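You operate a simulated robot arm through the tools that you are given. There is no shell and no other tool. Be economical: measure what you need, move in short steps, check, and stop when the job is done.

The job below is to be done with a simulated robot arm. You get a single attempt, and the scene is never put back.

Task
Plug the receiver in and test the printed number pad in the dock.
Fine: clamp it for the test; then open the clamp and lay the pad back on the bench.
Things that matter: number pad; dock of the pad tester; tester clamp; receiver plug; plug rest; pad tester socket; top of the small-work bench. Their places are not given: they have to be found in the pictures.

The check looks at the end state, three seconds after you hand in, the way a careful person would. Anything else that was tipped, shoved, dropped, spilled or broken makes it a failure.

Robot
A 7-joint arm with a two-finger parallel gripper, fixed in place. Base frame: the origin is at the foot of the arm, x ahead of it, y to its left, z up. Readings come in mm, degrees, newtons and seconds.
Its first joint turns from -66.0 to 66.0 degrees. Payload 2.5 kg.
The TCP is the grasp point between the finger pads, 23 mm short of the fingertips. In the tool frame z runs along the fingers and y along their closing line. Largest opening 94 mm; finger width 38, thickness 10; the body of the gripper, 54 by 96 mm, starts 39 mm behind the TCP.
Orientation is that of the tool frame in the base frame, as [roll, pitch, yaw] about the fixed x, y, z axes, in that order (R = Rz(yaw) Ry(pitch) Rx(roll)). With the fingers straight down and closing along the base's y, the tool's x points along the base's -x, its y along +y and its z along -z.

Tools
- The arm moves only by the tool play_rows. Its arguments are lists of equal length, an entry for each row: "offset": the shift along the tool's x, y, z in mm, a list of three; "angular": the turn, a rotation vector about the tool's x, y, z in rad, a list of three; "claw": the gripper command, from -1 (shut) to 1 (fully open), values between in proportion. In form: {"offset": [[dx, dy, dz], ...], "angular": [[wx, wy, wz], ...], "claw": [claw, ...]}. A call has 1 to 10 rows; each row is the pose to reach, as a shift and turn from the pose commanded when the call began, along the tool's axes at that moment. Rows are played at 5 a second. More than 50 mm and 8.6 degrees between two rows, or a gripper value outside its range, and nothing of the call is played. Where a pose cannot be reached the arm comes as near as it can. A force on the tool above 70 N (or 10 N above the force at the start of the call, whichever is more), or a blocked arm, ends the call early, and 0.2 s more pass. The fingers move at their own pace (about 108 mm/s each) and stop on an object; they squeeze with about 25 N. The grip force told is the motor's: it shows also when the fingers shut on nothing. Time passes only in rows, and 0.2 s behind the last, so rows that repeat a pose let the fingers close. It gives the time, the measured TCP pose, the force on the tool (base axes), the opening and the grip force at its end, in the units of the frame above (readings bear some noise).
- Cameras (640 x 400 px; columns grow to the right, rows downward): "scene" is fixed at [57.5, -409, 529.4]; the picture's right is [1.00, -0.05, 0.00], its down [-0.04, -0.84, -0.55] and it looks along [0.03, 0.55, -0.84] (base axes); focal length 214 px, centre (320, 200). "wrist" rides on the gripper at [-39, 0, -44] in the tool frame; the picture's right is [0.00, -1.00, 0.00], its down [0.97, 0.00, -0.24] and it looks along [0.24, 0.00, 0.97] (tool axes); focal length 218 px, centre (320, 200).
- capture(camera): a new picture of that camera. It takes no simulated time.
- probe_pixels(camera, pixels): for up to 12 pixels [column, row] of the newest picture of that camera ("zoom" is the newest enlarged one), the place [x, y, z] in the base frame of the surface seen there, good to about 2 mm, but the place of the scene camera against the robot may be out by one fixed shift of up to 25 mm in any direction. It takes no simulated time.
- zoom(camera, box): a new picture of the part [left, top, right, bottom] of that camera's present view, enlarged. It takes no simulated time.
- hand_in(): hands the job in; it is judged then, once.

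Go step by step. Measure first, check grasps and placings, and put right what went wrong. The budget is 80 turns and 34 pictures, counting those below and the enlarged ones. Unless the task says otherwise, let go and move clear before handing in, and close with one line.

The tools are called after "Request:" by a JSON object that holds its "name" and its "arguments". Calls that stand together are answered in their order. play_rows: Moves the arm, as the interface text tells. Its arguments: {"type":"object","properties":{"offset":{"type":"array"},"angular":{"type":"array"},"claw":{"type":"array"}},"required":["offset","angular","claw"]} The other tools are called the same way: capture (camera) takes a picture; probe_pixels (camera, pixels) gives the place of the surface under pixels of a picture; zoom (camera, box) takes an enlarged picture of a part of a camera's view; hand_in () hands the job in.

At the start:

```text
clock: 0.0
position: [325.7, -85.6, 307.7]
orientation: [179.9, 0.0, 180.0]
wrist_force: [-0.3, -0.5, -0.4]
opening: 93.9
finger_force: 0.0
```

scene: 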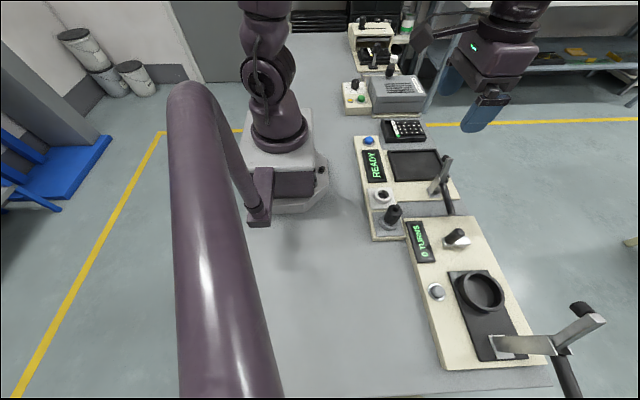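
wrist: 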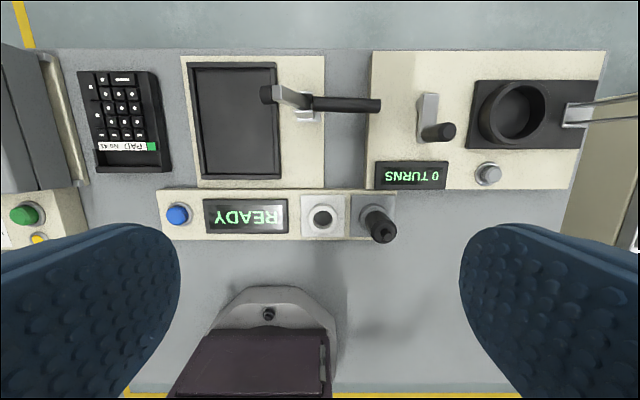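

The wrist picture shows the number pad (~125,120), dock (~238,120), lever clamp (~290,97 to 380,105), socket (323,218), receiver plug (380,225) and the READY display. I'll enlarge and measure these.

Request:
{"name": "zoom", "arguments": {"camera": "wrist", "box": [60, 40, 420, 265]}}

Request:
{"name": "zoom", "arguments": {"camera": "scene", "box": [330, 100, 490, 250]}}

Request:
{"name": "probe_pixels", "arguments": {"camera": "wrist", "pixels": [[80, 75], [157, 75], [168, 170], [92, 175], [195, 66], [275, 66], [280, 176], [206, 178], [323, 218], [380, 235], [378, 212], [110, 200]]}}

Request:
{"name": "probe_pixels", "arguments": {"camera": "wrist", "pixels": [[267, 95], [290, 98], [312, 103], [345, 104], [378, 106], [300, 115], [178, 213], [245, 217], [310, 200], [340, 235], [365, 205], [395, 238]]}}

```text
1.78 times, centred on (240, 152) of wrist
```

zoom: 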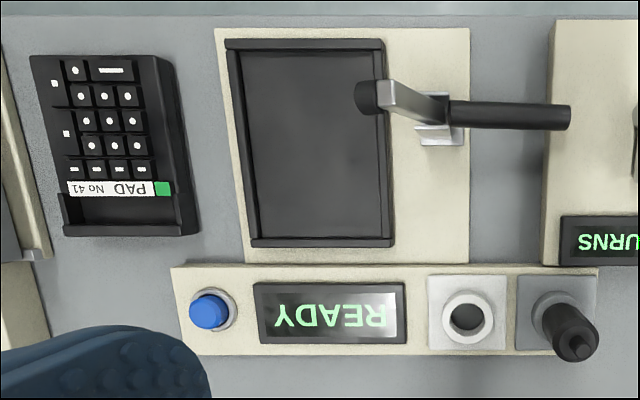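

```text
2.67 times, centred on (410, 175) of scene
```

zoom: 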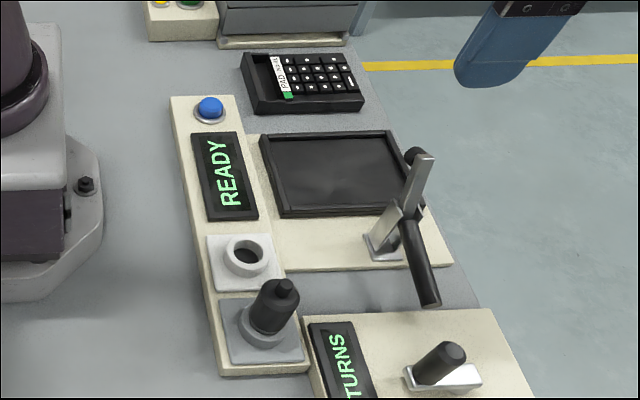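

```text
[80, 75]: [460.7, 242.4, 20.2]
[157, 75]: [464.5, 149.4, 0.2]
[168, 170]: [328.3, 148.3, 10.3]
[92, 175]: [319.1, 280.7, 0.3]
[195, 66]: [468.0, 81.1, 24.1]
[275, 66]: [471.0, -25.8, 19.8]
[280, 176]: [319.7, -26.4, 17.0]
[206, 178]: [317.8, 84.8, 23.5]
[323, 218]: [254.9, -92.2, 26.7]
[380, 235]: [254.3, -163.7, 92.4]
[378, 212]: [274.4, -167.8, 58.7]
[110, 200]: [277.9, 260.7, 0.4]
```

```text
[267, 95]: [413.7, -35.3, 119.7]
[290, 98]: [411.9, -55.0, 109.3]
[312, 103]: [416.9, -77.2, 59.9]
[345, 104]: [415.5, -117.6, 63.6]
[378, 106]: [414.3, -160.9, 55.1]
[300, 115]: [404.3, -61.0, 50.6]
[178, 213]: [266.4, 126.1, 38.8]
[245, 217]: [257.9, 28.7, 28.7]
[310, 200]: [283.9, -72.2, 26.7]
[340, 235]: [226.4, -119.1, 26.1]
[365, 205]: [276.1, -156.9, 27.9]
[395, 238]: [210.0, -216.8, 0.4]
```

The bench probes at z≈0 (so heights count from there), the dock interior is around x 320–470, y -26–82. Next I'll probe the pad's corners, dock interior and the lever more finely.

Request:
{"name": "zoom", "arguments": {"camera": "wrist", "box": [66, 50, 226, 200]}}

Request:
{"name": "probe_pixels", "arguments": {"camera": "zoom", "pixels": [[60, 95], [300, 95], [340, 100], [420, 400], [390, 480], [110, 490], [250, 250], [260, 450], [105, 440], [405, 440], [240, 485], [240, 400]]}}

Request:
{"name": "probe_pixels", "arguments": {"camera": "wrist", "pixels": [[193, 75], [199, 120], [235, 66], [235, 72], [235, 100], [240, 160], [240, 178], [270, 140], [277, 140], [205, 170], [190, 120], [203, 150]]}}

Request:
{"name": "probe_pixels", "arguments": {"camera": "wrist", "pixels": [[263, 92], [275, 88], [300, 95], [315, 100], [290, 85], [323, 208], [323, 228], [312, 218], [335, 218], [385, 240], [368, 212], [383, 228]]}}

```text
2.67 times, centred on (146, 125) of wrist
```

zoom: 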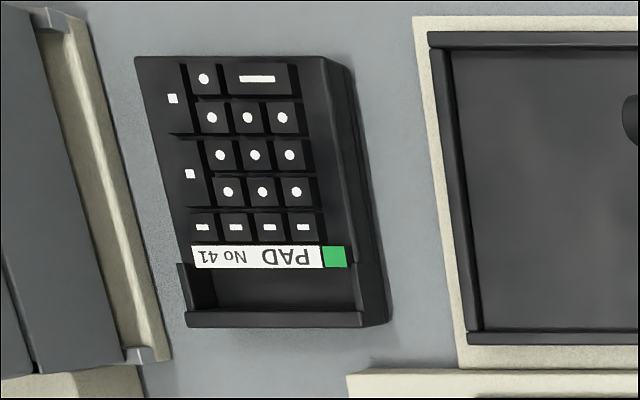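

```text
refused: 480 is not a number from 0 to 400
```

```text
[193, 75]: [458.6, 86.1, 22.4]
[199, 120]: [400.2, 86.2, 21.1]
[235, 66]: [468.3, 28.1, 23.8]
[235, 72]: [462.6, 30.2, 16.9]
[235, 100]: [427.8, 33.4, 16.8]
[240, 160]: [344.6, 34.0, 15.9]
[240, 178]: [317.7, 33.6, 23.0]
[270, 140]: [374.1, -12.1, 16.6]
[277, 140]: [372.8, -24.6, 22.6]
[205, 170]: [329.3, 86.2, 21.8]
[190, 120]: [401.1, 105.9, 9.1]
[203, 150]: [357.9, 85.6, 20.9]
```

```text
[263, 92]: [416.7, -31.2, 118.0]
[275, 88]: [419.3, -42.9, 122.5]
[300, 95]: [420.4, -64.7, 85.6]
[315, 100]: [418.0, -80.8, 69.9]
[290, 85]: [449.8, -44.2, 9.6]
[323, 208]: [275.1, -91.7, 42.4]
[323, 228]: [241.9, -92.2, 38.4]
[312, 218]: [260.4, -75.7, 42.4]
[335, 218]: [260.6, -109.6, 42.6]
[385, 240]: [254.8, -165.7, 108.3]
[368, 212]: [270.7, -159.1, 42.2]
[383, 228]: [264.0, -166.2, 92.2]
```

Dock rim top is z≈23, floor ≈16.5; socket axis ≈(258.5,-92), plug axis ≈(260,-165). Now pad corners from the zoom (rows < 400), and a closer look at the clamp.

Request:
{"name": "probe_pixels", "arguments": {"camera": "zoom", "pixels": [[140, 62], [316, 62], [345, 70], [384, 310], [355, 320], [192, 318], [180, 275], [325, 160], [270, 290], [260, 257], [252, 190], [335, 230]]}}

Request:
{"name": "zoom", "arguments": {"camera": "scene", "box": [400, 135, 480, 225]}}

Request:
{"name": "probe_pixels", "arguments": {"camera": "scene", "pixels": [[446, 160], [440, 175], [434, 188], [430, 192], [442, 194], [447, 205], [451, 213], [432, 154], [427, 194], [383, 193], [393, 212], [394, 222]]}}

```text
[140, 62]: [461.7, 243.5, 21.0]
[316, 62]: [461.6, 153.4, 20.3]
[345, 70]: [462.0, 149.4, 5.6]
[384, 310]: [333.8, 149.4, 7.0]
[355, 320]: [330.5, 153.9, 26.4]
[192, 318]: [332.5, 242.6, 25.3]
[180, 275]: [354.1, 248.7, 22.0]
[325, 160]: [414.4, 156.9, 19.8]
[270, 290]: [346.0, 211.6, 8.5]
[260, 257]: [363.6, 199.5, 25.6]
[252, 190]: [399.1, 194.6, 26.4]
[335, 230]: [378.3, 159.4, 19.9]
```

```text
4.44 times, centred on (440, 180) of scene
```

zoom: 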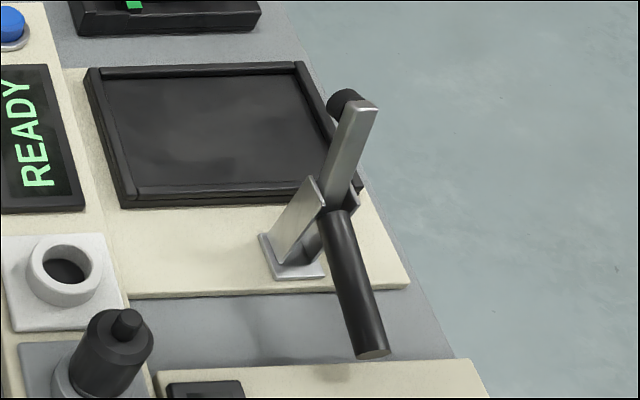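

```text
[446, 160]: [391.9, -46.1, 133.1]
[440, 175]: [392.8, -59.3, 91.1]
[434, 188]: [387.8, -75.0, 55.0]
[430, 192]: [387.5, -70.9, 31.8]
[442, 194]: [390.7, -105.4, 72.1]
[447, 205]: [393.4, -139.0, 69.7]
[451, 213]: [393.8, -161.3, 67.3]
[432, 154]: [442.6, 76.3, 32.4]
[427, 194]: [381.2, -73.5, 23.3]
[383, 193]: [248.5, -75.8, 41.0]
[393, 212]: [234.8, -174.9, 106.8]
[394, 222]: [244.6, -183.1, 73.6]
```

The scene camera is offset about -25 mm in x, so I'll trust wrist coordinates. The clamp is a bell crank (pivot ≈(416,-68,58), handle pointing to -y, arm up). The pad (≈99 mm wide) is too wide for the gripper, but has a grip wall at its near end (x≈332). First the plug: I move above it at (260,-165).

Request:
{"name": "play_rows", "arguments": {"offset": [[13, -16, 28], [26, -32, 56], [39, -48, 84], [52, -64, 112], [65.7, -79.4, 137], [65.7, -79.4, 137]], "angular": [[0, 0, 0], [0, 0, 0], [0, 0, 0], [0, 0, 0], [0, 0, 0], [0, 0, 0]], "claw": [1, 1, 1, 1, 1, 1]}}

Request:
{"name": "capture", "arguments": {"camera": "wrist"}}

```text
clock: 1.4
position: [258.7, -165.1, 169.8]
orientation: [-179.9, -0.1, -179.8]
wrist_force: [-0.5, 0.5, 0.3]
opening: 94.1
finger_force: 0.0
```

```text
27 pictures are left
```

wrist: 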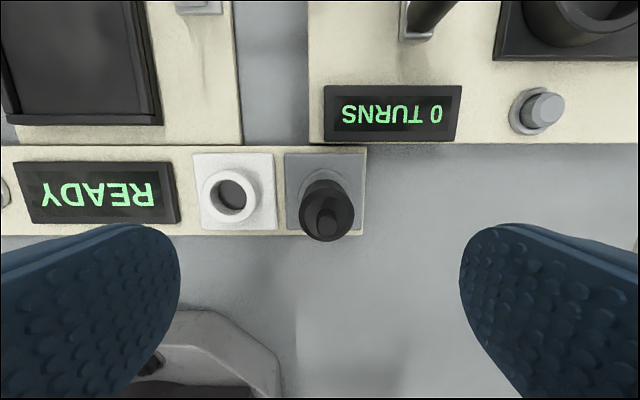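

The arm reached the spot; the plug is at (325,210), the socket at (232,192). I'll probe both precisely.

Request:
{"name": "probe_pixels", "arguments": {"camera": "wrist", "pixels": [[327, 225], [310, 215], [346, 215], [327, 190], [301, 215], [353, 215], [327, 238], [211, 192], [254, 192], [233, 171], [231, 215], [232, 192]]}}

Request:
{"name": "zoom", "arguments": {"camera": "wrist", "box": [180, 140, 380, 265]}}

```text
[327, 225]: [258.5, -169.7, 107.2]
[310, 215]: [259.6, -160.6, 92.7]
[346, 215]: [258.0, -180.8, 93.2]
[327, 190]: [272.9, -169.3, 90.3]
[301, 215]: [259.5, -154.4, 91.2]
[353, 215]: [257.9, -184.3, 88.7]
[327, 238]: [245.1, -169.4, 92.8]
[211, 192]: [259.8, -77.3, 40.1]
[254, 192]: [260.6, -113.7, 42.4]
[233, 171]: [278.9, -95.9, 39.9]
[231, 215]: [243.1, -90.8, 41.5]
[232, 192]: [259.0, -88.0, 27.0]
```

```text
3.20 times, centred on (280, 202) of wrist
```

zoom: 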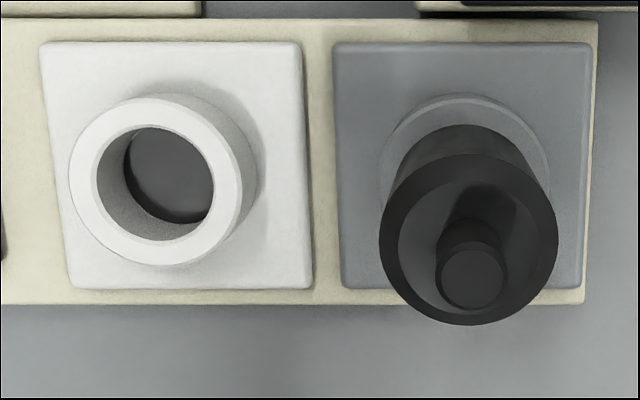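

Plug axis ≈(259,-169), socket axis ≈(258,-91.5), plug body z 42–92. I descend to z≈78 centred on the plug and close.

Request:
{"name": "play_rows", "arguments": {"offset": [[-0.3, -4, 30], [-0.3, -4, 60], [-0.3, -4, 92], [-0.3, -4, 92], [-0.3, -4, 92], [-0.3, -4, 92], [-0.3, -4, 92], [-0.3, -4, 92]], "angular": [[0, 0, 0], [0, 0, 0], [0, 0, 0], [0, 0, 0], [0, 0, 0], [0, 0, 0], [0, 0, 0], [0, 0, 0]], "claw": [1, 1, 1, 1, -1, -1, -1, -1]}}

```text
clock: 3.2
position: [260.0, -168.4, 77.2]
orientation: [179.8, -0.1, -179.9]
wrist_force: [4.0, 20.1, -2.2]
opening: 32.9
finger_force: 24.9
```

Plug gripped (opening 32.9), with a 20 N side force along +y; I shift 1 mm to +y to relieve it, then re-read.

Request:
{"name": "play_rows", "arguments": {"offset": [[0, 1, 0], [0, 1, 0]], "angular": [[0, 0, 0], [0, 0, 0]], "claw": [-1, -1]}}

```text
clock: 3.8
position: [260.4, -168.5, 77.3]
orientation: [-179.9, 0.0, 179.8]
wrist_force: [0.4, 7.6, -0.6]
opening: 32.9
finger_force: 25.1
```

Force fell to 7.6 N, so the direction is right. I add 0.6 mm more and lift 50 mm.

Request:
{"name": "play_rows", "arguments": {"offset": [[0, 0.6, 0], [0, 0.6, -8], [0, 0.6, -16], [0, 0.6, -32], [0, 0.6, -50], [0, 0.6, -50]], "angular": [[0, 0, 0], [0, 0, 0], [0, 0, 0], [0, 0, 0], [0, 0, 0], [0, 0, 0]], "claw": [-1, -1, -1, -1, -1, -1]}}

Request:
{"name": "capture", "arguments": {"camera": "wrist"}}

```text
clock: 5.2
position: [261.2, -168.0, 128.3]
orientation: [180.0, 0.0, -180.0]
wrist_force: [0.4, 0.5, -0.9]
opening: 32.9
finger_force: 24.6
```

```text
25 pictures are left
```

wrist: 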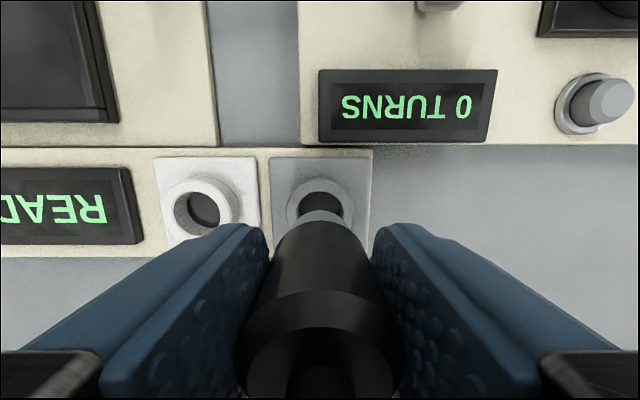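

The plug is out, and both rings are visible (socket ~(200,208), rest ~(320,205)). I'll zoom to compare the ring centres for an exact offset.

Request:
{"name": "zoom", "arguments": {"camera": "wrist", "box": [140, 140, 380, 260]}}

Request:
{"name": "probe_pixels", "arguments": {"camera": "zoom", "pixels": [[62, 180], [268, 180], [338, 60], [320, 45], [612, 50], [38, 45], [400, 150], [550, 150], [90, 170], [230, 190], [150, 110], [470, 110]]}}

```text
2.67 times, centred on (260, 200) of wrist
```

zoom: 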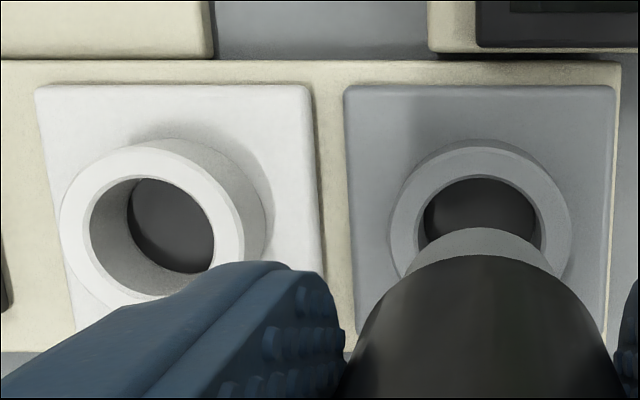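

```text
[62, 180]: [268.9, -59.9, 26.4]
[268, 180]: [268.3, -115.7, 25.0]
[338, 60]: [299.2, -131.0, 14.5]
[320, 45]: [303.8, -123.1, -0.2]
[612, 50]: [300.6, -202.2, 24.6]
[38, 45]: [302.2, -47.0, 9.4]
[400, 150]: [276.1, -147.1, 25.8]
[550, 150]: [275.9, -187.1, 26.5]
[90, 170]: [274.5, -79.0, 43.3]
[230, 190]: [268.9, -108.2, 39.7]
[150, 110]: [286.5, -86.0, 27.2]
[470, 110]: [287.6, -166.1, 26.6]
```

Rest and socket rings look the same size and height, 77–78 mm apart in y and equal in x. I carry the plug over the socket and start down carefully.

Request:
{"name": "play_rows", "arguments": {"offset": [[0, 30, 0], [0, 60, 0], [0, 77.5, 0], [0, 77.5, 0], [0, 77.5, 10], [0, 77.5, 20], [0, 77.5, 26], [0, 77.5, 32]], "angular": [[0, 0, 0], [0, 0, 0], [0, 0, 0], [0, 0, 0], [0, 0, 0], [0, 0, 0], [0, 0, 0], [0, 0, 0]], "claw": [-1, -1, -1, -1, -1, -1, -1, -1]}}

```text
clock: 7.0
position: [260.0, -90.2, 94.9]
orientation: [179.9, 0.0, -180.0]
wrist_force: [-0.6, 0.8, -1.3]
opening: 33.1
finger_force: 24.9
```

No contact force so far at z≈95. Continuing down toward 77 in small steps.

Request:
{"name": "play_rows", "arguments": {"offset": [[0, 0, 4], [0, 0, 8], [0, 0, 12], [0, 0, 16], [0, 0, 18]], "angular": [[0, 0, 0], [0, 0, 0], [0, 0, 0], [0, 0, 0], [0, 0, 0]], "claw": [-1, -1, -1, -1, -1]}}

```text
clock: 8.2
position: [260.3, -89.2, 78.2]
orientation: [180.0, -0.1, -180.0]
wrist_force: [-0.3, -1.8, -7.8]
opening: 33.0
finger_force: 24.7
```

At z≈78 it sits nearly where it sat in the rest (77.2), with small force. I push 2 mm more to check it is seated.

Request:
{"name": "play_rows", "arguments": {"offset": [[0, 0, 1], [0, 0, 2], [0, 0, 2]], "angular": [[0, 0, 0], [0, 0, 0], [0, 0, 0]], "claw": [-1, -1, -1]}}

Request:
{"name": "capture", "arguments": {"camera": "scene"}}

```text
clock: 9.0
position: [260.6, -89.8, 76.2]
orientation: [180.0, 0.0, 180.0]
wrist_force: [-4.2, 2.0, 17.3]
opening: 33.0
finger_force: 25.0
```

```text
23 pictures are left
```

scene: 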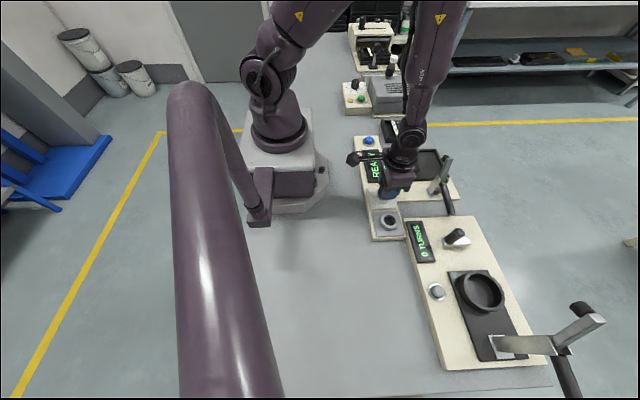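

Now +17 N upward at z≈76: the plug is bottomed in the socket. I release it and rise, then look.

Request:
{"name": "play_rows", "arguments": {"offset": [[0, 0, 0], [0, 0, 0], [0, 0, 0], [0, 0, -30], [0, 0, -65], [0, 0, -95], [0, 0, -95]], "angular": [[0, 0, 0], [0, 0, 0], [0, 0, 0], [0, 0, 0], [0, 0, 0], [0, 0, 0], [0, 0, 0]], "claw": [0.4, 1, 1, 1, 1, 1, 1]}}

Request:
{"name": "capture", "arguments": {"camera": "wrist"}}

```text
clock: 10.6
position: [259.5, -91.0, 172.6]
orientation: [180.0, -0.1, 179.9]
wrist_force: [0.2, 0.0, -0.3]
opening: 93.9
finger_force: 0.1
```

```text
22 pictures are left
```

wrist: 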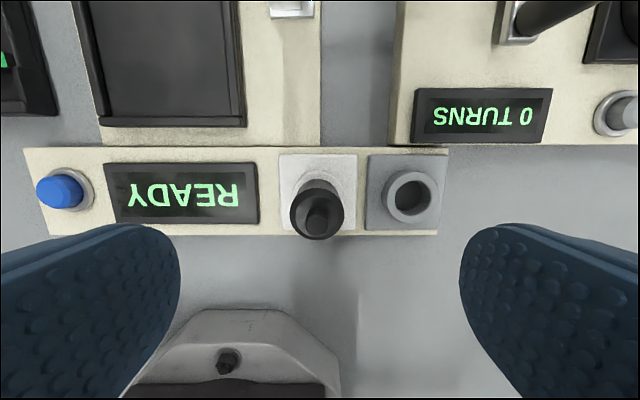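

The plug is standing in the socket and the rest is empty at (405,195). Now I move to above the pad's grip wall (332,198) while turning the tool 90° so it closes along x.

Request:
{"name": "play_rows", "arguments": {"offset": [[-7.2, 28.9, -3], [-14.5, 57.8, -6], [-21.7, 86.7, -9], [-29, 115.6, -12], [-36.2, 144.5, -15], [-43.5, 173.4, -18], [-50.7, 202.3, -20], [-58, 231.2, -20], [-65.2, 260, -20], [-72.5, 289, -20]], "angular": [[0, 0, -0.14], [0, 0, -0.28], [0, 0, -0.42], [0, 0, -0.56], [0, 0, -0.7], [0, 0, -0.84], [0, 0, -0.98], [0, 0, -1.12], [0, 0, -1.26], [0, 0, -1.4]], "claw": [1, 1, 1, 1, 1, 1, 1, 1, 1, 1]}}

Request:
{"name": "play_rows", "arguments": {"offset": [[0, 0, 0], [0, 0, 0], [0, 0, 0]], "angular": [[0, 0, -0.09], [0, 0, -0.171], [0, 0, -0.171]], "claw": [1, 1, 1]}}

Request:
{"name": "capture", "arguments": {"camera": "wrist"}}

```text
clock: 12.8
position: [333.1, 199.0, 190.8]
orientation: [-180.0, -0.1, -99.6]
wrist_force: [0.1, 0.3, -0.3]
opening: 94.3
finger_force: 0.1
```

```text
clock: 13.6
position: [332.9, 199.7, 190.8]
orientation: [-179.9, 0.0, -90.0]
wrist_force: [-0.3, -0.3, 0.3]
opening: 94.1
finger_force: 0.0
```

```text
21 pictures are left
```

wrist: 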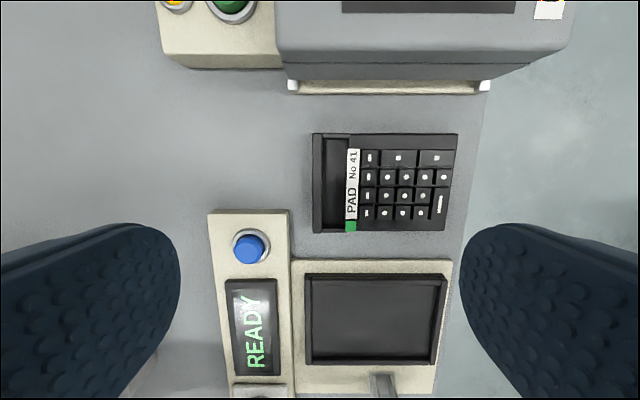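

The picture now has +x right, -y down: pad wall at columns 313–323, pocket 323–347, rows 135–230. I'll probe edges of pad and dock precisely.

Request:
{"name": "zoom", "arguments": {"camera": "wrist", "box": [290, 120, 480, 245]}}

Request:
{"name": "probe_pixels", "arguments": {"camera": "zoom", "pixels": [[82, 80], [90, 200], [85, 340], [100, 200], [112, 200], [130, 200], [180, 200], [88, 370], [300, 370], [520, 365], [555, 60], [300, 50]]}}

Request:
{"name": "probe_pixels", "arguments": {"camera": "wrist", "pixels": [[307, 320], [313, 320], [330, 320], [425, 320], [437, 320], [442, 320], [370, 276], [370, 282], [370, 350], [370, 356], [370, 362], [380, 378]]}}

```text
3.20 times, centred on (385, 182) of wrist
```

zoom: 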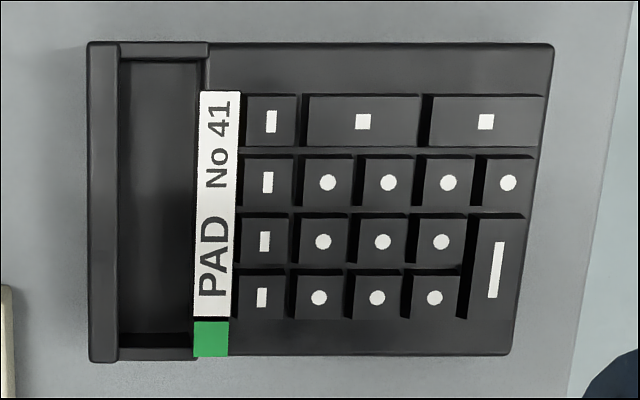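

```text
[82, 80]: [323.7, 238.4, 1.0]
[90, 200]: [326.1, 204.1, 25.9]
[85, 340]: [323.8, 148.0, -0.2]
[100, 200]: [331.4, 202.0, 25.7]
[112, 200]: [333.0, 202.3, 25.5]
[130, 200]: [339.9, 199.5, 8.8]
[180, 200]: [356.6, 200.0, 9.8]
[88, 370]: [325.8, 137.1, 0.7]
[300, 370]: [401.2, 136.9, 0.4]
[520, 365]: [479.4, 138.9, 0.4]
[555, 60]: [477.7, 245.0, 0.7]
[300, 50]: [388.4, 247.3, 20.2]
```

```text
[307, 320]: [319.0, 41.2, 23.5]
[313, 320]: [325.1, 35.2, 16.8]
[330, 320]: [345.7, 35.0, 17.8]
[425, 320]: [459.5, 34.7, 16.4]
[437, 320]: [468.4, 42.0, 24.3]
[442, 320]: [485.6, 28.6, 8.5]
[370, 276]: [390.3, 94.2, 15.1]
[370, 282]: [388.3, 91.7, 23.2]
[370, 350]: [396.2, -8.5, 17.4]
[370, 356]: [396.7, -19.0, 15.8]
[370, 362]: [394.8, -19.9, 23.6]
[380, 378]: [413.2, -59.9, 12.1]
```

After correcting for the zoom mapping: grip wall x 325–335, y 152–250, top z 25.5, pocket floor ≈9, pocket to x≈359. I part-close to ~24 mm and descend to z≈75 over the wall at x=330, then check.

Request:
{"name": "play_rows", "arguments": {"offset": [[0, 1, 30], [0, 2.9, 60], [0, 2.9, 90], [0, 2.9, 116], [0, 2.9, 116], [0, 2.9, 116]], "angular": [[0, 0, 0], [0, 0, 0], [0, 0, 0], [0, 0, 0], [0, 0, 0], [0, 0, 0]], "claw": [-0.49, -0.49, -0.49, -0.49, -0.49, -0.49]}}

Request:
{"name": "capture", "arguments": {"camera": "wrist"}}

```text
clock: 15.0
position: [331.0, 199.3, 73.8]
orientation: [179.9, 0.0, -89.9]
wrist_force: [0.7, 0.4, 0.3]
opening: 23.9
finger_force: 0.0
```

```text
19 pictures are left
```

wrist: 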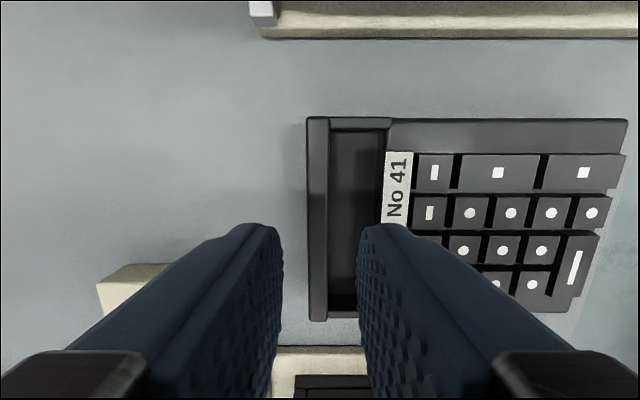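

The wall (cols 308–329) is centred between the fingers, and the right finger is over the pocket. I descend to z≈34 and close.

Request:
{"name": "play_rows", "arguments": {"offset": [[0, 0.5, 15], [0, 0.5, 30], [0, 0.5, 39.5], [0, 0.5, 39.5], [0, 0.5, 39.5], [0, 0.5, 39.5], [0, 0.5, 39.5]], "angular": [[0, 0, 0], [0, 0, 0], [0, 0, 0], [0, 0, 0], [0, 0, 0], [0, 0, 0], [0, 0, 0]], "claw": [-0.49, -0.49, -0.49, -0.49, -1, -1, -1]}}

```text
clock: 16.6
position: [328.7, 199.6, 33.7]
orientation: [-179.9, 0.0, -90.0]
wrist_force: [0.3, -0.5, 0.7]
opening: 9.7
finger_force: 25.0
```

Gripped the wall at 9.7 mm opening, with no stray force. I lift by 25 mm slowly and look for droop.

Request:
{"name": "play_rows", "arguments": {"offset": [[0, 0, -4], [0, 0, -8], [0, 0, -15], [0, 0, -25], [0, 0, -25]], "angular": [[0, 0, 0], [0, 0, 0], [0, 0, 0], [0, 0, 0], [0, 0, 0]], "claw": [-1, -1, -1, -1, -1]}}

Request:
{"name": "capture", "arguments": {"camera": "wrist"}}

Request:
{"name": "probe_pixels", "arguments": {"camera": "wrist", "pixels": [[318, 150], [318, 200], [360, 115], [440, 115], [540, 115], [620, 115], [340, 180], [420, 240], [560, 200]]}}

```text
clock: 17.8
position: [329.9, 199.7, 60.2]
orientation: [180.0, 0.1, -90.0]
wrist_force: [-0.4, 0.5, -1.2]
opening: 9.8
finger_force: 25.6
```

```text
18 pictures are left
```

wrist: 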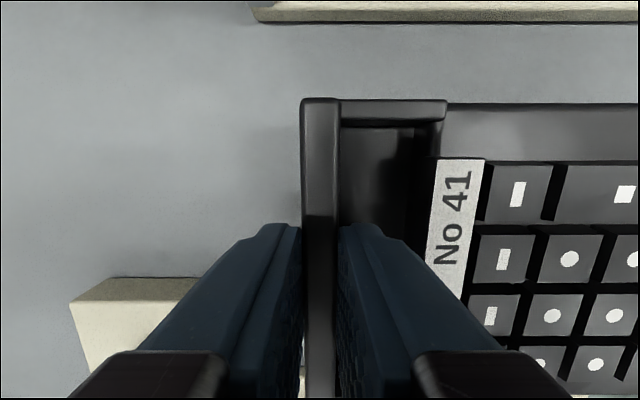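

```text
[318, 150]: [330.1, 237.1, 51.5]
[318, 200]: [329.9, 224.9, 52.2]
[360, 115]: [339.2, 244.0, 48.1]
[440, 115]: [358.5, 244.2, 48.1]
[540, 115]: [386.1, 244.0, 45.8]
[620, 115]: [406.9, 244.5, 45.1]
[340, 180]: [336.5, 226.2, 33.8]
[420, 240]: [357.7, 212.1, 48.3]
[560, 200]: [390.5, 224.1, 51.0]
```

The pad is held level (~1 N weight). I carry it up and over the dock (TCP target ≈(329,34)) and stop with its underside ~10 mm above the rim to line it up by sight.

Request:
{"name": "play_rows", "arguments": {"offset": [[0, 0, -20], [0, 0, -40], [35, 0, -40], [70, 0, -40], [105, 0, -40], [140, 0, -40], [165.7, 0.9, -40], [165.7, 0.9, -20], [165.7, 0.9, -5], [165.7, 0.9, -5]], "angular": [[0, 0, 0], [0, 0, 0], [0, 0, 0], [0, 0, 0], [0, 0, 0], [0, 0, 0], [0, 0, 0], [0, 0, 0], [0, 0, 0], [0, 0, 0]], "claw": [-1, -1, -1, -1, -1, -1, -1, -1, -1, -1]}}

Request:
{"name": "capture", "arguments": {"camera": "wrist"}}

Request:
{"name": "zoom", "arguments": {"camera": "scene", "box": [350, 120, 480, 220]}}

```text
clock: 20.0
position: [329.5, 32.9, 65.5]
orientation: [180.0, 0.1, -90.0]
wrist_force: [-0.3, 0.6, -1.6]
opening: 9.6
finger_force: 25.0
```

```text
17 pictures are left
```

wrist: 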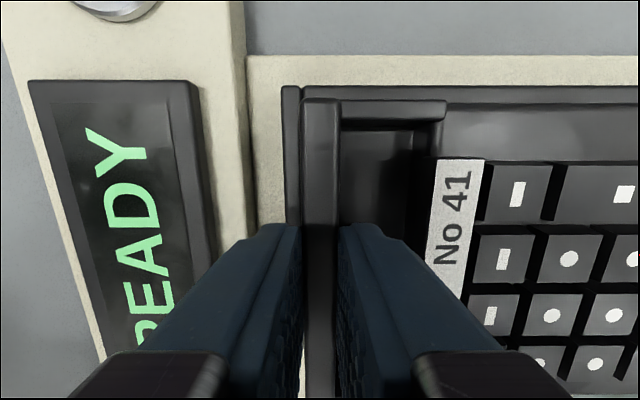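

```text
4.00 times, centred on (415, 170) of scene
```

zoom: 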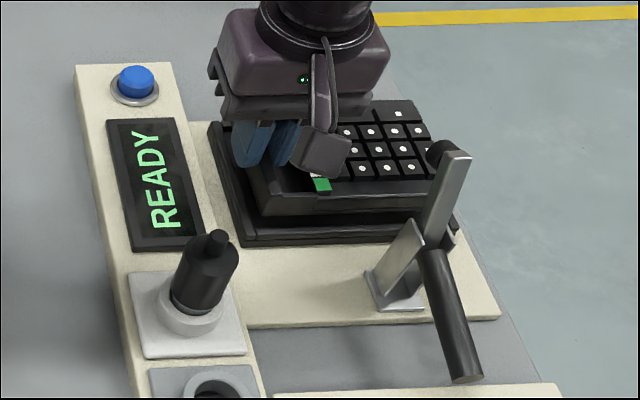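

The dock's -x and +y rims are visible outside the pad (rim cols 283–300, row ~86). I'll zoom in and probe both views for relative offsets.

Request:
{"name": "zoom", "arguments": {"camera": "wrist", "box": [260, 60, 420, 160]}}

Request:
{"name": "probe_pixels", "arguments": {"camera": "zoom", "pixels": [[100, 200], [125, 200], [145, 200], [190, 200], [95, 110], [140, 115], [300, 108], [300, 120], [300, 135], [250, 170], [400, 110], [450, 190]]}}

Request:
{"name": "probe_pixels", "arguments": {"camera": "scene", "pixels": [[402, 181], [410, 180], [420, 180], [440, 178], [430, 170], [410, 173], [396, 165], [410, 170], [430, 168], [390, 160], [391, 170], [395, 181]]}}

```text
4.00 times, centred on (340, 110) of wrist
```

zoom: 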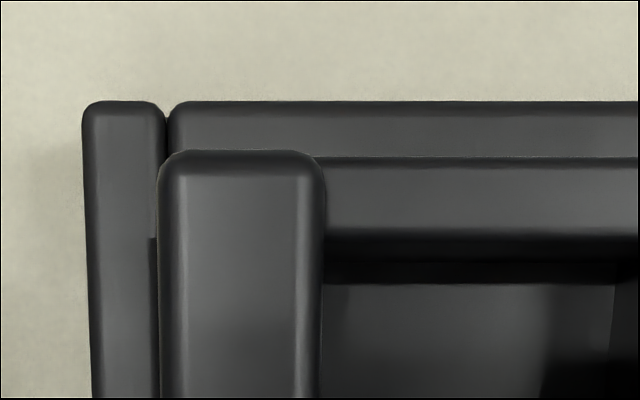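

```text
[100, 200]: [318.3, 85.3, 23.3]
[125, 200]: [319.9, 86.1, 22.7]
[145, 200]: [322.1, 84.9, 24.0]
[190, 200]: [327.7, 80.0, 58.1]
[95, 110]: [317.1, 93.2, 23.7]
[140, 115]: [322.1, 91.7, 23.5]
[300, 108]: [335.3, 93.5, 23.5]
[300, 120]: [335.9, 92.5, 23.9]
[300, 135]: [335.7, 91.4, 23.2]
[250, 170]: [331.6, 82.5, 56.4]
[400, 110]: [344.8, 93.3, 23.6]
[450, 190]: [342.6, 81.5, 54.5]
```

```text
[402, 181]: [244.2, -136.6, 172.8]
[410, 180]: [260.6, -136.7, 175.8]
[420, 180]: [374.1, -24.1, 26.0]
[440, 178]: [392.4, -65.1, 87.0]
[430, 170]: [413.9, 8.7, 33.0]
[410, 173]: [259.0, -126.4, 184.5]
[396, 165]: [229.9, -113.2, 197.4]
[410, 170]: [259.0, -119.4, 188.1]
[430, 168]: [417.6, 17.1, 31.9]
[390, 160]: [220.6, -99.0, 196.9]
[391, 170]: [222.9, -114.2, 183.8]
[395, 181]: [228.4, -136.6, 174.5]
```

The rim's inner edges come out at x≈322.4…464.6 and y≈-18.5…86; the pad now spans x 324.8–462.6, y -16–82, so it is nearly centred. I shift +0.6 mm in y and lower it onto the dock floor.

Request:
{"name": "play_rows", "arguments": {"offset": [[-0.6, 0, 4], [-0.6, 0, 8], [-0.6, 0, 11], [-0.6, 0, 14], [-0.6, 0, 15]], "angular": [[0, 0, 0], [0, 0, 0], [0, 0, 0], [0, 0, 0], [0, 0, 0]], "claw": [-1, -1, -1, -1, -1]}}

```text
clock: 21.2
position: [327.7, 33.8, 50.7]
orientation: [180.0, 0.1, -90.0]
wrist_force: [-0.5, 0.2, -1.4]
opening: 9.2
finger_force: 24.8
```

No contact yet; weight is still carried (-1.4 N). I go down another 2 mm.

Request:
{"name": "play_rows", "arguments": {"offset": [[0, 0, 0.7], [0, 0, 1.4], [0, 0, 1.4]], "angular": [[0, 0, 0], [0, 0, 0], [0, 0, 0]], "claw": [-1, -1, -1]}}

Request:
{"name": "zoom", "arguments": {"camera": "scene", "box": [350, 120, 480, 220]}}

```text
clock: 22.0
position: [327.7, 33.5, 49.4]
orientation: [-179.8, -0.1, -90.0]
wrist_force: [-3.5, 0.5, 20.2]
opening: 9.6
finger_force: 25.1
```

```text
4.00 times, centred on (415, 170) of scene
```

zoom: 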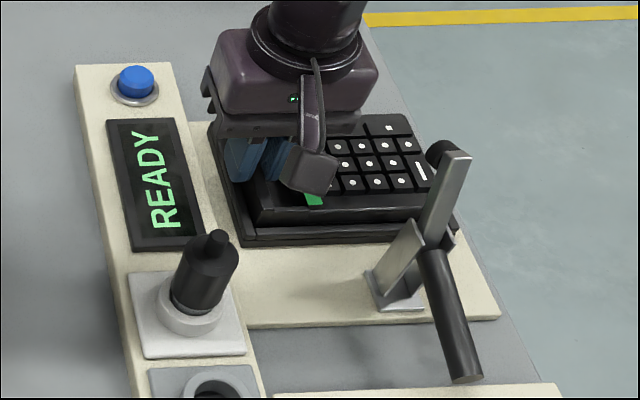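

Contact at z≈49.4 (20 N), about the expected dock-floor height; the pad looks seated. I open only slightly (pocket room), rise, and look.

Request:
{"name": "play_rows", "arguments": {"offset": [[0, 0, -0.8], [0, 0, -0.8], [0, 0, -0.8], [0, 0, -30], [0, 0, -70], [0, 0, -115], [0, 0, -115]], "angular": [[0, 0, 0], [0, 0, 0], [0, 0, 0], [0, 0, 0], [0, 0, 0], [0, 0, 0], [0, 0, 0]], "claw": [-0.55, -0.55, -0.55, -0.55, -0.55, -0.4, -0.4]}}

Request:
{"name": "capture", "arguments": {"camera": "wrist"}}

```text
clock: 23.6
position: [327.9, 35.5, 164.8]
orientation: [-180.0, -0.1, -89.9]
wrist_force: [-0.3, -0.2, 0.3]
opening: 28.4
finger_force: 0.1
```

```text
13 pictures are left
```

wrist: 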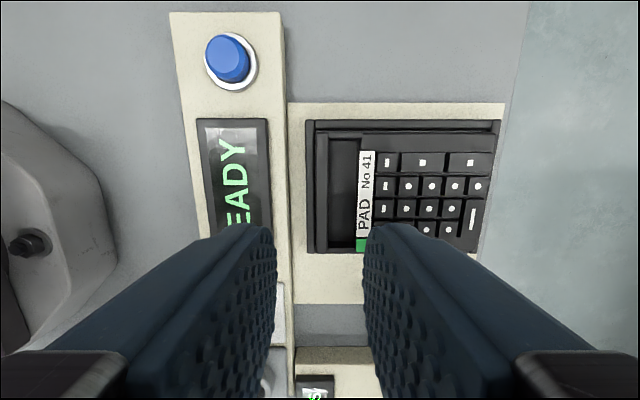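

The pad lies flat inside the dock, display still READY. Now I move above the clamp handle (≈(415,-145)) with the fingers opening along x.

Request:
{"name": "play_rows", "arguments": {"offset": [[0, 0, -25], [30, -15, -25], [60, -30, -25], [90, -45, -25], [120, -60, -25], [150, -75, -25], [180.5, -87.6, -25], [180.5, -87.6, -10], [180.5, -87.6, -10]], "angular": [[0, 0, 0], [0, 0, 0], [0, 0, 0], [0, 0, 0], [0, 0, 0], [0, 0, 0], [0, 0, 0], [0, 0, 0], [0, 0, 0]], "claw": [0, 0, 0, 0, 0, 0, 0, 0, 0]}}

Request:
{"name": "capture", "arguments": {"camera": "wrist"}}

```text
clock: 25.6
position: [415.8, -146.7, 173.5]
orientation: [180.0, 0.0, -90.1]
wrist_force: [-0.5, -0.2, 0.1]
opening: 47.0
finger_force: 0.0
```

```text
12 pictures are left
```

wrist: 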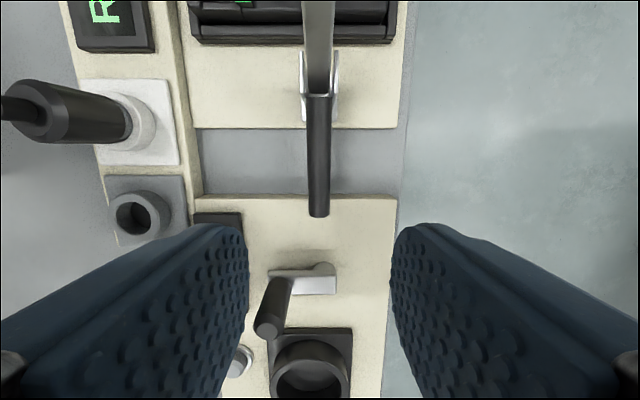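

The handle runs from (319,95) to its end at (318,215). I probe along it.

Request:
{"name": "probe_pixels", "arguments": {"camera": "wrist", "pixels": [[318, 100], [318, 120], [318, 150], [318, 180], [318, 208], [310, 150], [327, 150], [309, 200], [327, 200], [319, 60], [319, 20], [318, 214]]}}

```text
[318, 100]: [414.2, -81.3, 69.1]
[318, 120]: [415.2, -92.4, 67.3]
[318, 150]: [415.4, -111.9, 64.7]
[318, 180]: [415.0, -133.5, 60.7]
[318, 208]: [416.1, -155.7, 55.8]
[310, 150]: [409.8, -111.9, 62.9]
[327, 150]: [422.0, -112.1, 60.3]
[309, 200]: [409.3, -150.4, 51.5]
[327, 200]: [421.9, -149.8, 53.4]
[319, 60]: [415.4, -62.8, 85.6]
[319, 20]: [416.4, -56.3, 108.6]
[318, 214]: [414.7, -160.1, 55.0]
```

The handle axis runs from ≈(y -81,z 61) to (y -158,z 48), diameter ≈15, x≈415.5, pivot about (y -68, z 60). I descend to grip it at y≈-143, z≈51.

Request:
{"name": "play_rows", "arguments": {"offset": [[-3.7, 0.3, 35], [-3.7, 0.3, 70], [-3.7, 0.3, 105], [-3.7, 0.3, 122], [-3.7, 0.3, 122], [-3.7, 0.3, 122], [-3.7, 0.3, 122], [-3.7, 0.3, 122]], "angular": [[0, 0, 0], [0, 0, 0], [0, 0, 0], [0, 0, 0], [0, 0, 0], [0, 0, 0], [0, 0, 0], [0, 0, 0]], "claw": [0, 0, 0, 0, 0, -1, -1, -1]}}

```text
clock: 27.4
position: [415.2, -143.3, 51.2]
orientation: [179.8, 0.0, -90.0]
wrist_force: [-5.0, 0.3, -1.4]
opening: 17.7
finger_force: 44.9
```

Handle gripped. I begin the arc slowly: first ~24° of handle lift, watching the force.

Request:
{"name": "play_rows", "arguments": {"offset": [[0.3, 0, -4], [0.5, 0, -7.9], [0.4, 0, -11.8], [0.2, 0, -15.8], [-0.4, 0, -19.8], [-1, 0, -23.7], [-2.9, 0, -31.3]], "angular": [[0, 0, 0], [0, 0, 0], [0, 0, 0], [0, 0, 0], [0, 0, 0], [0, 0, 0], [0, 0, 0]], "claw": [-1, -1, -1, -1, -1, -1, -1]}}

Request:
{"name": "zoom", "arguments": {"camera": "scene", "box": [350, 110, 510, 230]}}

```text
clock: 29.0
position: [414.2, -139.7, 83.1]
orientation: [179.8, 0.0, -90.1]
wrist_force: [-5.6, -8.6, -14.6]
opening: 17.7
finger_force: 44.9
```

```text
3.33 times, centred on (430, 170) of scene
```

zoom: 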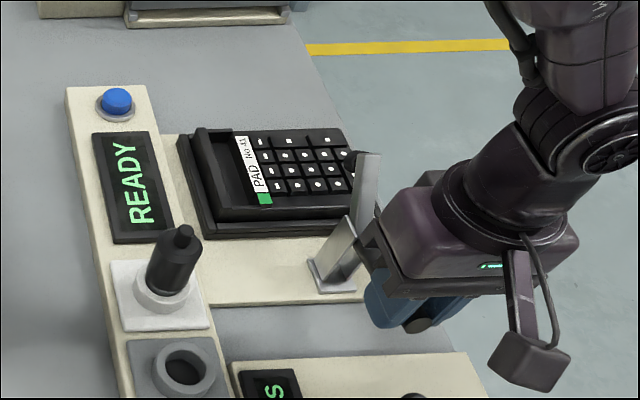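

The handle is moving with modest resistance (≈15 N). Continue along the arc to ~139°.

Request:
{"name": "play_rows", "arguments": {"offset": [[-1.4, 0, -3.8], [-2.8, 0, -7.5], [-4.5, 0, -11.1], [-6.3, 0, -14.6], [-8.4, 0, -18], [-10.5, 0, -21.3], [-13, 0, -24.4], [-15.5, 0, -27.5]], "angular": [[0, 0, 0], [0, 0, 0], [0, 0, 0], [0, 0, 0], [0, 0, 0], [0, 0, 0], [0, 0, 0], [0, 0, 0]], "claw": [-1, -1, -1, -1, -1, -1, -1, -1]}}

```text
clock: 30.8
position: [415.3, -127.1, 110.6]
orientation: [179.9, -0.3, -90.2]
wrist_force: [-10.5, -21.5, -6.8]
opening: 17.8
finger_force: 44.3
```

Resistance remains ~20 N and tangential; I continue to ~121°, and check.

Request:
{"name": "play_rows", "arguments": {"offset": [[-2.7, 0, -2.9], [-5.5, 0, -5.7], [-8.5, 0, -8.3], [-11.6, 0, -10.8], [-14.9, 0, -13], [-18.2, 0, -15.2]], "angular": [[0, 0, 0], [0, 0, 0], [0, 0, 0], [0, 0, 0], [0, 0, 0], [0, 0, 0]], "claw": [-1, -1, -1, -1, -1, -1]}}

Request:
{"name": "zoom", "arguments": {"camera": "scene", "box": [350, 110, 510, 230]}}

```text
clock: 32.2
position: [414.9, -110.0, 126.7]
orientation: [180.0, -0.4, -90.1]
wrist_force: [-4.4, -23.9, 2.8]
opening: 17.6
finger_force: 44.2
```

```text
3.33 times, centred on (430, 170) of scene
```

zoom: 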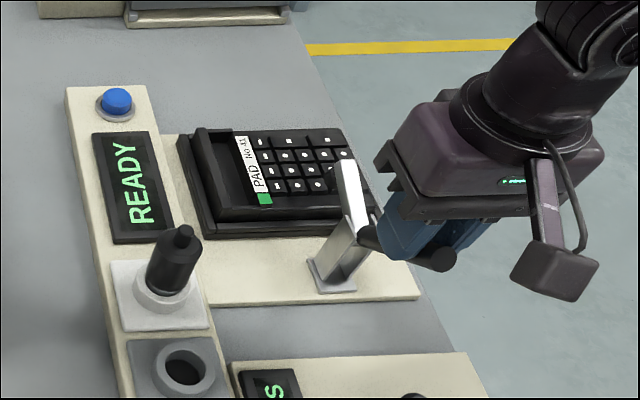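

The clamp arm is now low over the pad. I continue in small steps toward ~109°; the force limit will stop me.

Request:
{"name": "play_rows", "arguments": {"offset": [[-3.5, 0, -1.9], [-7, 0, -3.7], [-10.7, 0, -5.2], [-14.4, 0, -6.6], [-14.4, 0, -6.6]], "angular": [[0, 0, 0], [0, 0, 0], [0, 0, 0], [0, 0, 0], [0, 0, 0]], "claw": [-1, -1, -1, -1, -1]}}

Request:
{"name": "zoom", "arguments": {"camera": "scene", "box": [350, 110, 510, 230]}}

```text
clock: 33.4
position: [415.1, -95.8, 133.6]
orientation: [179.9, -0.3, -90.2]
wrist_force: [-5.0, -25.8, 12.2]
opening: 17.6
finger_force: 45.6
```

```text
3.33 times, centred on (430, 170) of scene
```

zoom: 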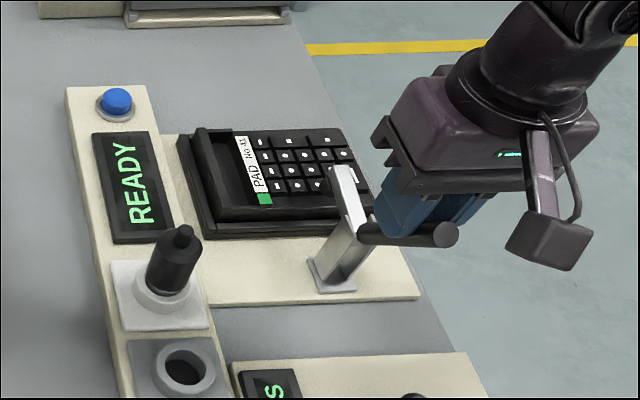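

Still READY, arm not yet pressing. Continue to ~97°.

Request:
{"name": "play_rows", "arguments": {"offset": [[-3.8, 0, -1.1], [-7.6, 0, -2.1], [-11.5, 0, -2.8], [-15.4, 0, -3.5], [-15.4, 0, -3.5]], "angular": [[0, 0, 0], [0, 0, 0], [0, 0, 0], [0, 0, 0], [0, 0, 0]], "claw": [-1, -1, -1, -1, -1]}}

Request:
{"name": "zoom", "arguments": {"camera": "scene", "box": [350, 110, 510, 230]}}

```text
clock: 34.6
position: [414.8, -80.3, 136.7]
orientation: [-180.0, -0.4, -90.3]
wrist_force: [4.0, -30.3, -2.9]
opening: 17.6
finger_force: 45.3
```

```text
3.33 times, centred on (430, 170) of scene
```

zoom: 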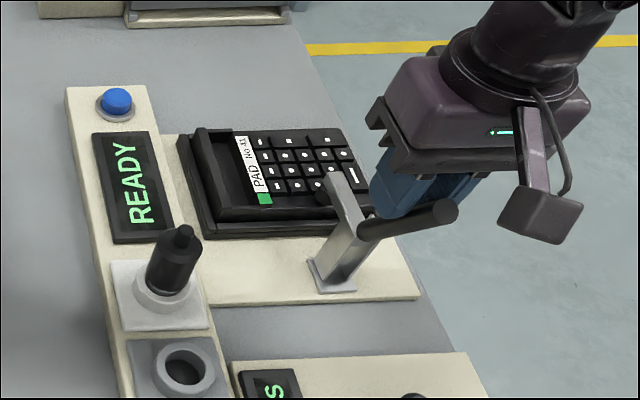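

Still READY and no hard stop yet (30 N). Another small advance, watching for a force rise.

Request:
{"name": "play_rows", "arguments": {"offset": [[-2.7, 0, -0.3], [-5.4, 0, -0.4], [-8, 0, -0.5], [-8, 0, -0.5]], "angular": [[0, 0, 0], [0, 0, 0], [0, 0, 0], [0, 0, 0]], "claw": [-1, -1, -1, -1]}}

```text
clock: 35.6
position: [415.2, -64.4, 135.0]
orientation: [179.9, 0.2, -89.8]
wrist_force: [0.2, -0.2, -0.5]
opening: 0.0
finger_force: 42.9
```

The opening is 0: the handle slipped out from the fingers. I must look now.

Request:
{"name": "zoom", "arguments": {"camera": "scene", "box": [350, 110, 510, 230]}}

```text
3.33 times, centred on (430, 170) of scene
```

zoom: 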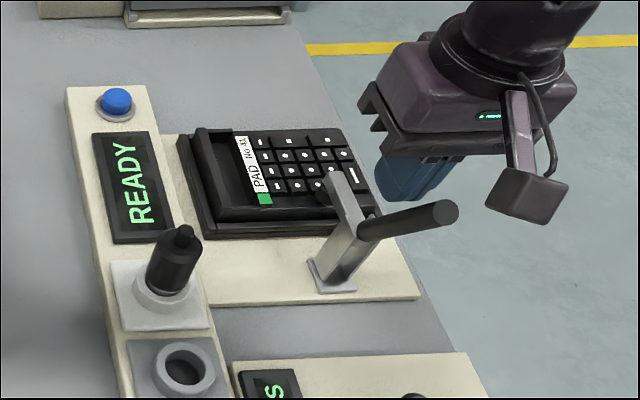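

Only the grip slipped; the handle stays up where it was. I probe handle, arm and tip in this zoom (scene-to-base shift ≈(+24,+2,-11)).

Request:
{"name": "probe_pixels", "arguments": {"camera": "zoom", "pixels": [[445, 212], [420, 212], [395, 222], [370, 232], [350, 180], [335, 178], [348, 210], [355, 235], [323, 195], [318, 190], [300, 185], [325, 280]]}}

```text
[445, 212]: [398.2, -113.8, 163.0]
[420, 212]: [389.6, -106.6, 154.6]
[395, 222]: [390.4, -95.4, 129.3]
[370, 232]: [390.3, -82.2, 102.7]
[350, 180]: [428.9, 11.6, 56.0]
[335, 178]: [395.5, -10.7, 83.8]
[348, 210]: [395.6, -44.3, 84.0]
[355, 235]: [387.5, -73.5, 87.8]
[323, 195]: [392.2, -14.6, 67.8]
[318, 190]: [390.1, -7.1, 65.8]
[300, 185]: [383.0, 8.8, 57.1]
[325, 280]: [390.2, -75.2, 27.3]
```

Converted to base: arm is horizontal (z≈73), tip ≈z 52, keys ≈z 44, so ~8° more is needed. Handle is at 115°, and the true pivot is ≈(y -58,z 64), which explains the slip. I re-grip the handle from above at (y -93,z 137).

Request:
{"name": "play_rows", "arguments": {"offset": [[0, 0, -30], [0, 0, -62], [15, 0, -62], [28.6, 0, -62], [28.6, 0, -62], [28.6, 0, -30], [28.6, 0, -2], [28.6, 0, -2], [28.6, 0, -2], [28.6, 0, -2]], "angular": [[0, 0, 0], [0, 0, 0], [0, 0, 0], [0, 0, 0], [0, 0, 0], [0, 0, 0], [0, 0, 0], [0, 0, 0], [0, 0, 0], [0, 0, 0]], "claw": [-1, -1, 0, 0, 0, 0, 0, -1, -1, -1]}}

```text
clock: 37.8
position: [415.3, -99.0, 138.0]
orientation: [179.8, 0.0, -90.1]
wrist_force: [-18.3, 0.2, 4.6]
opening: 17.6
finger_force: 45.0
```

Handle re-gripped at φ≈119°. I move along the corrected arc by ~11°.

Request:
{"name": "play_rows", "arguments": {"offset": [[-3, 0, -1.5], [-6, 0, -3], [-9.3, 0, -4.4], [-12, 0, -5.5], [-14.9, 0, -6.5], [-14.9, 0, -6.5]], "angular": [[0, 0, 0], [0, 0, 0], [0, 0, 0], [0, 0, 0], [0, 0, 0], [0, 0, 0]], "claw": [-1, -1, -1, -1, -1, -1]}}

```text
clock: 39.2
position: [414.7, -88.0, 145.7]
orientation: [180.0, -0.4, -90.4]
wrist_force: [1.3, -31.8, -17.2]
opening: 17.5
finger_force: 44.5
```

Force -32 N in y with lag; I check the display and the arm.

Request:
{"name": "zoom", "arguments": {"camera": "scene", "box": [350, 120, 470, 210]}}

Request:
{"name": "probe_pixels", "arguments": {"camera": "zoom", "pixels": [[365, 220], [375, 260], [388, 300], [345, 255], [330, 250], [300, 245], [420, 330], [460, 310]]}}

```text
4.44 times, centred on (410, 165) of scene
```

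zoom: 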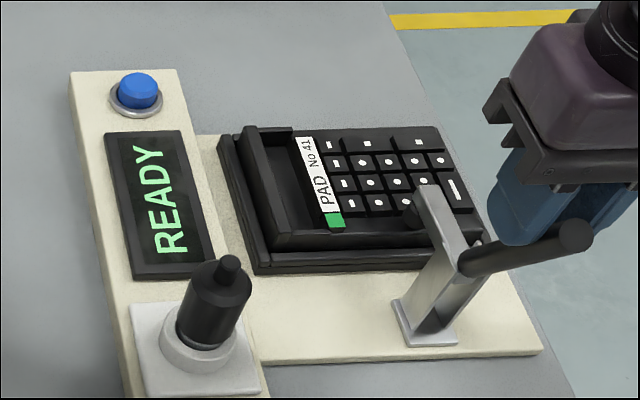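

```text
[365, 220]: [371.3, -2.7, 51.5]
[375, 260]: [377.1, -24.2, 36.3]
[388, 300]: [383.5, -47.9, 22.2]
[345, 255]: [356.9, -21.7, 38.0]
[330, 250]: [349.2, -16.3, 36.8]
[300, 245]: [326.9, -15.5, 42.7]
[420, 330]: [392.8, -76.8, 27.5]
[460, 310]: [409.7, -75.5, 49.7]
```

I probe the arm and tip themselves in this zoom.

Request:
{"name": "probe_pixels", "arguments": {"camera": "zoom", "pixels": [[428, 192], [438, 210], [450, 235], [460, 255], [410, 212], [412, 222], [405, 226], [397, 205], [570, 235], [520, 250], [480, 262], [402, 188]]}}

```text
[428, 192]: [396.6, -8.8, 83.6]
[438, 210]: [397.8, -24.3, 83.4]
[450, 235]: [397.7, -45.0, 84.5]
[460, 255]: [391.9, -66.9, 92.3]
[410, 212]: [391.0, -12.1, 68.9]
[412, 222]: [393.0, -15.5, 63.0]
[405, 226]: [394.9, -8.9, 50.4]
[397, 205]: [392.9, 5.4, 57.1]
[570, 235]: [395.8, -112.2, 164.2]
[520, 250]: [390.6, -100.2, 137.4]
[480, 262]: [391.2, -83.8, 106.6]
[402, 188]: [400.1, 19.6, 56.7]
```

The arm reads the same height (z≈83.5 scene) as before: it was already at its stop, horizontal with the tip on the keys. So the clamp is closed; I release the handle, rise clear and view the result.

Request:
{"name": "play_rows", "arguments": {"offset": [[4, 0, 1], [4, 0, 1], [4, 0, 1], [4, 0, -30], [4, 0, -60], [4, 0, -70], [4, 0, -70]], "angular": [[0, 0, 0], [0, 0, 0], [0, 0, 0], [0, 0, 0], [0, 0, 0], [0, 0, 0], [0, 0, 0]], "claw": [-1, 0, 0, 0, 0, 0, 0]}}

Request:
{"name": "capture", "arguments": {"camera": "wrist"}}

Request:
{"name": "probe_pixels", "arguments": {"camera": "wrist", "pixels": [[320, 200], [320, 150], [320, 100], [320, 60], [300, 100], [340, 100], [320, 120], [320, 80], [320, 40], [300, 60], [320, 220], [320, 20]]}}

```text
clock: 40.8
position: [415.0, -86.0, 216.4]
orientation: [-180.0, 0.0, -90.0]
wrist_force: [-0.3, -0.2, -0.2]
opening: 46.9
finger_force: 0.0
```

```text
5 pictures are left
```

wrist: 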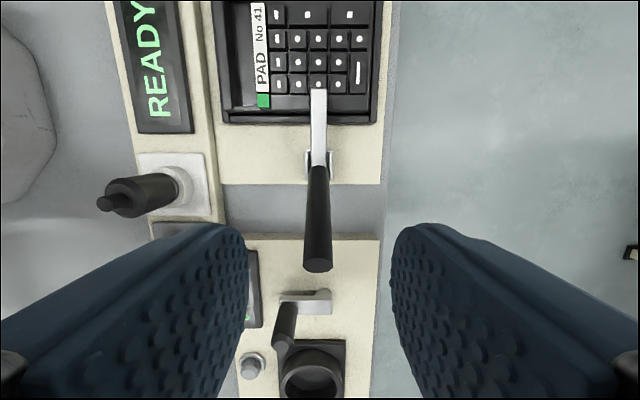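

```text
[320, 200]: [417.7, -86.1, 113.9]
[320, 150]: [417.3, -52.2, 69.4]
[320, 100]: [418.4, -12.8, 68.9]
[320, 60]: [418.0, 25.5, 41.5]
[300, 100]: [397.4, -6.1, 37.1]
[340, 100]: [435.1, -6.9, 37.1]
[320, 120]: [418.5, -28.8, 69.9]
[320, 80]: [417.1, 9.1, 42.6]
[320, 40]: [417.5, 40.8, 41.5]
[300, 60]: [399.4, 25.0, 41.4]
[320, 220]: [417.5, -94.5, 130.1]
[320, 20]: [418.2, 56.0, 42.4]
```

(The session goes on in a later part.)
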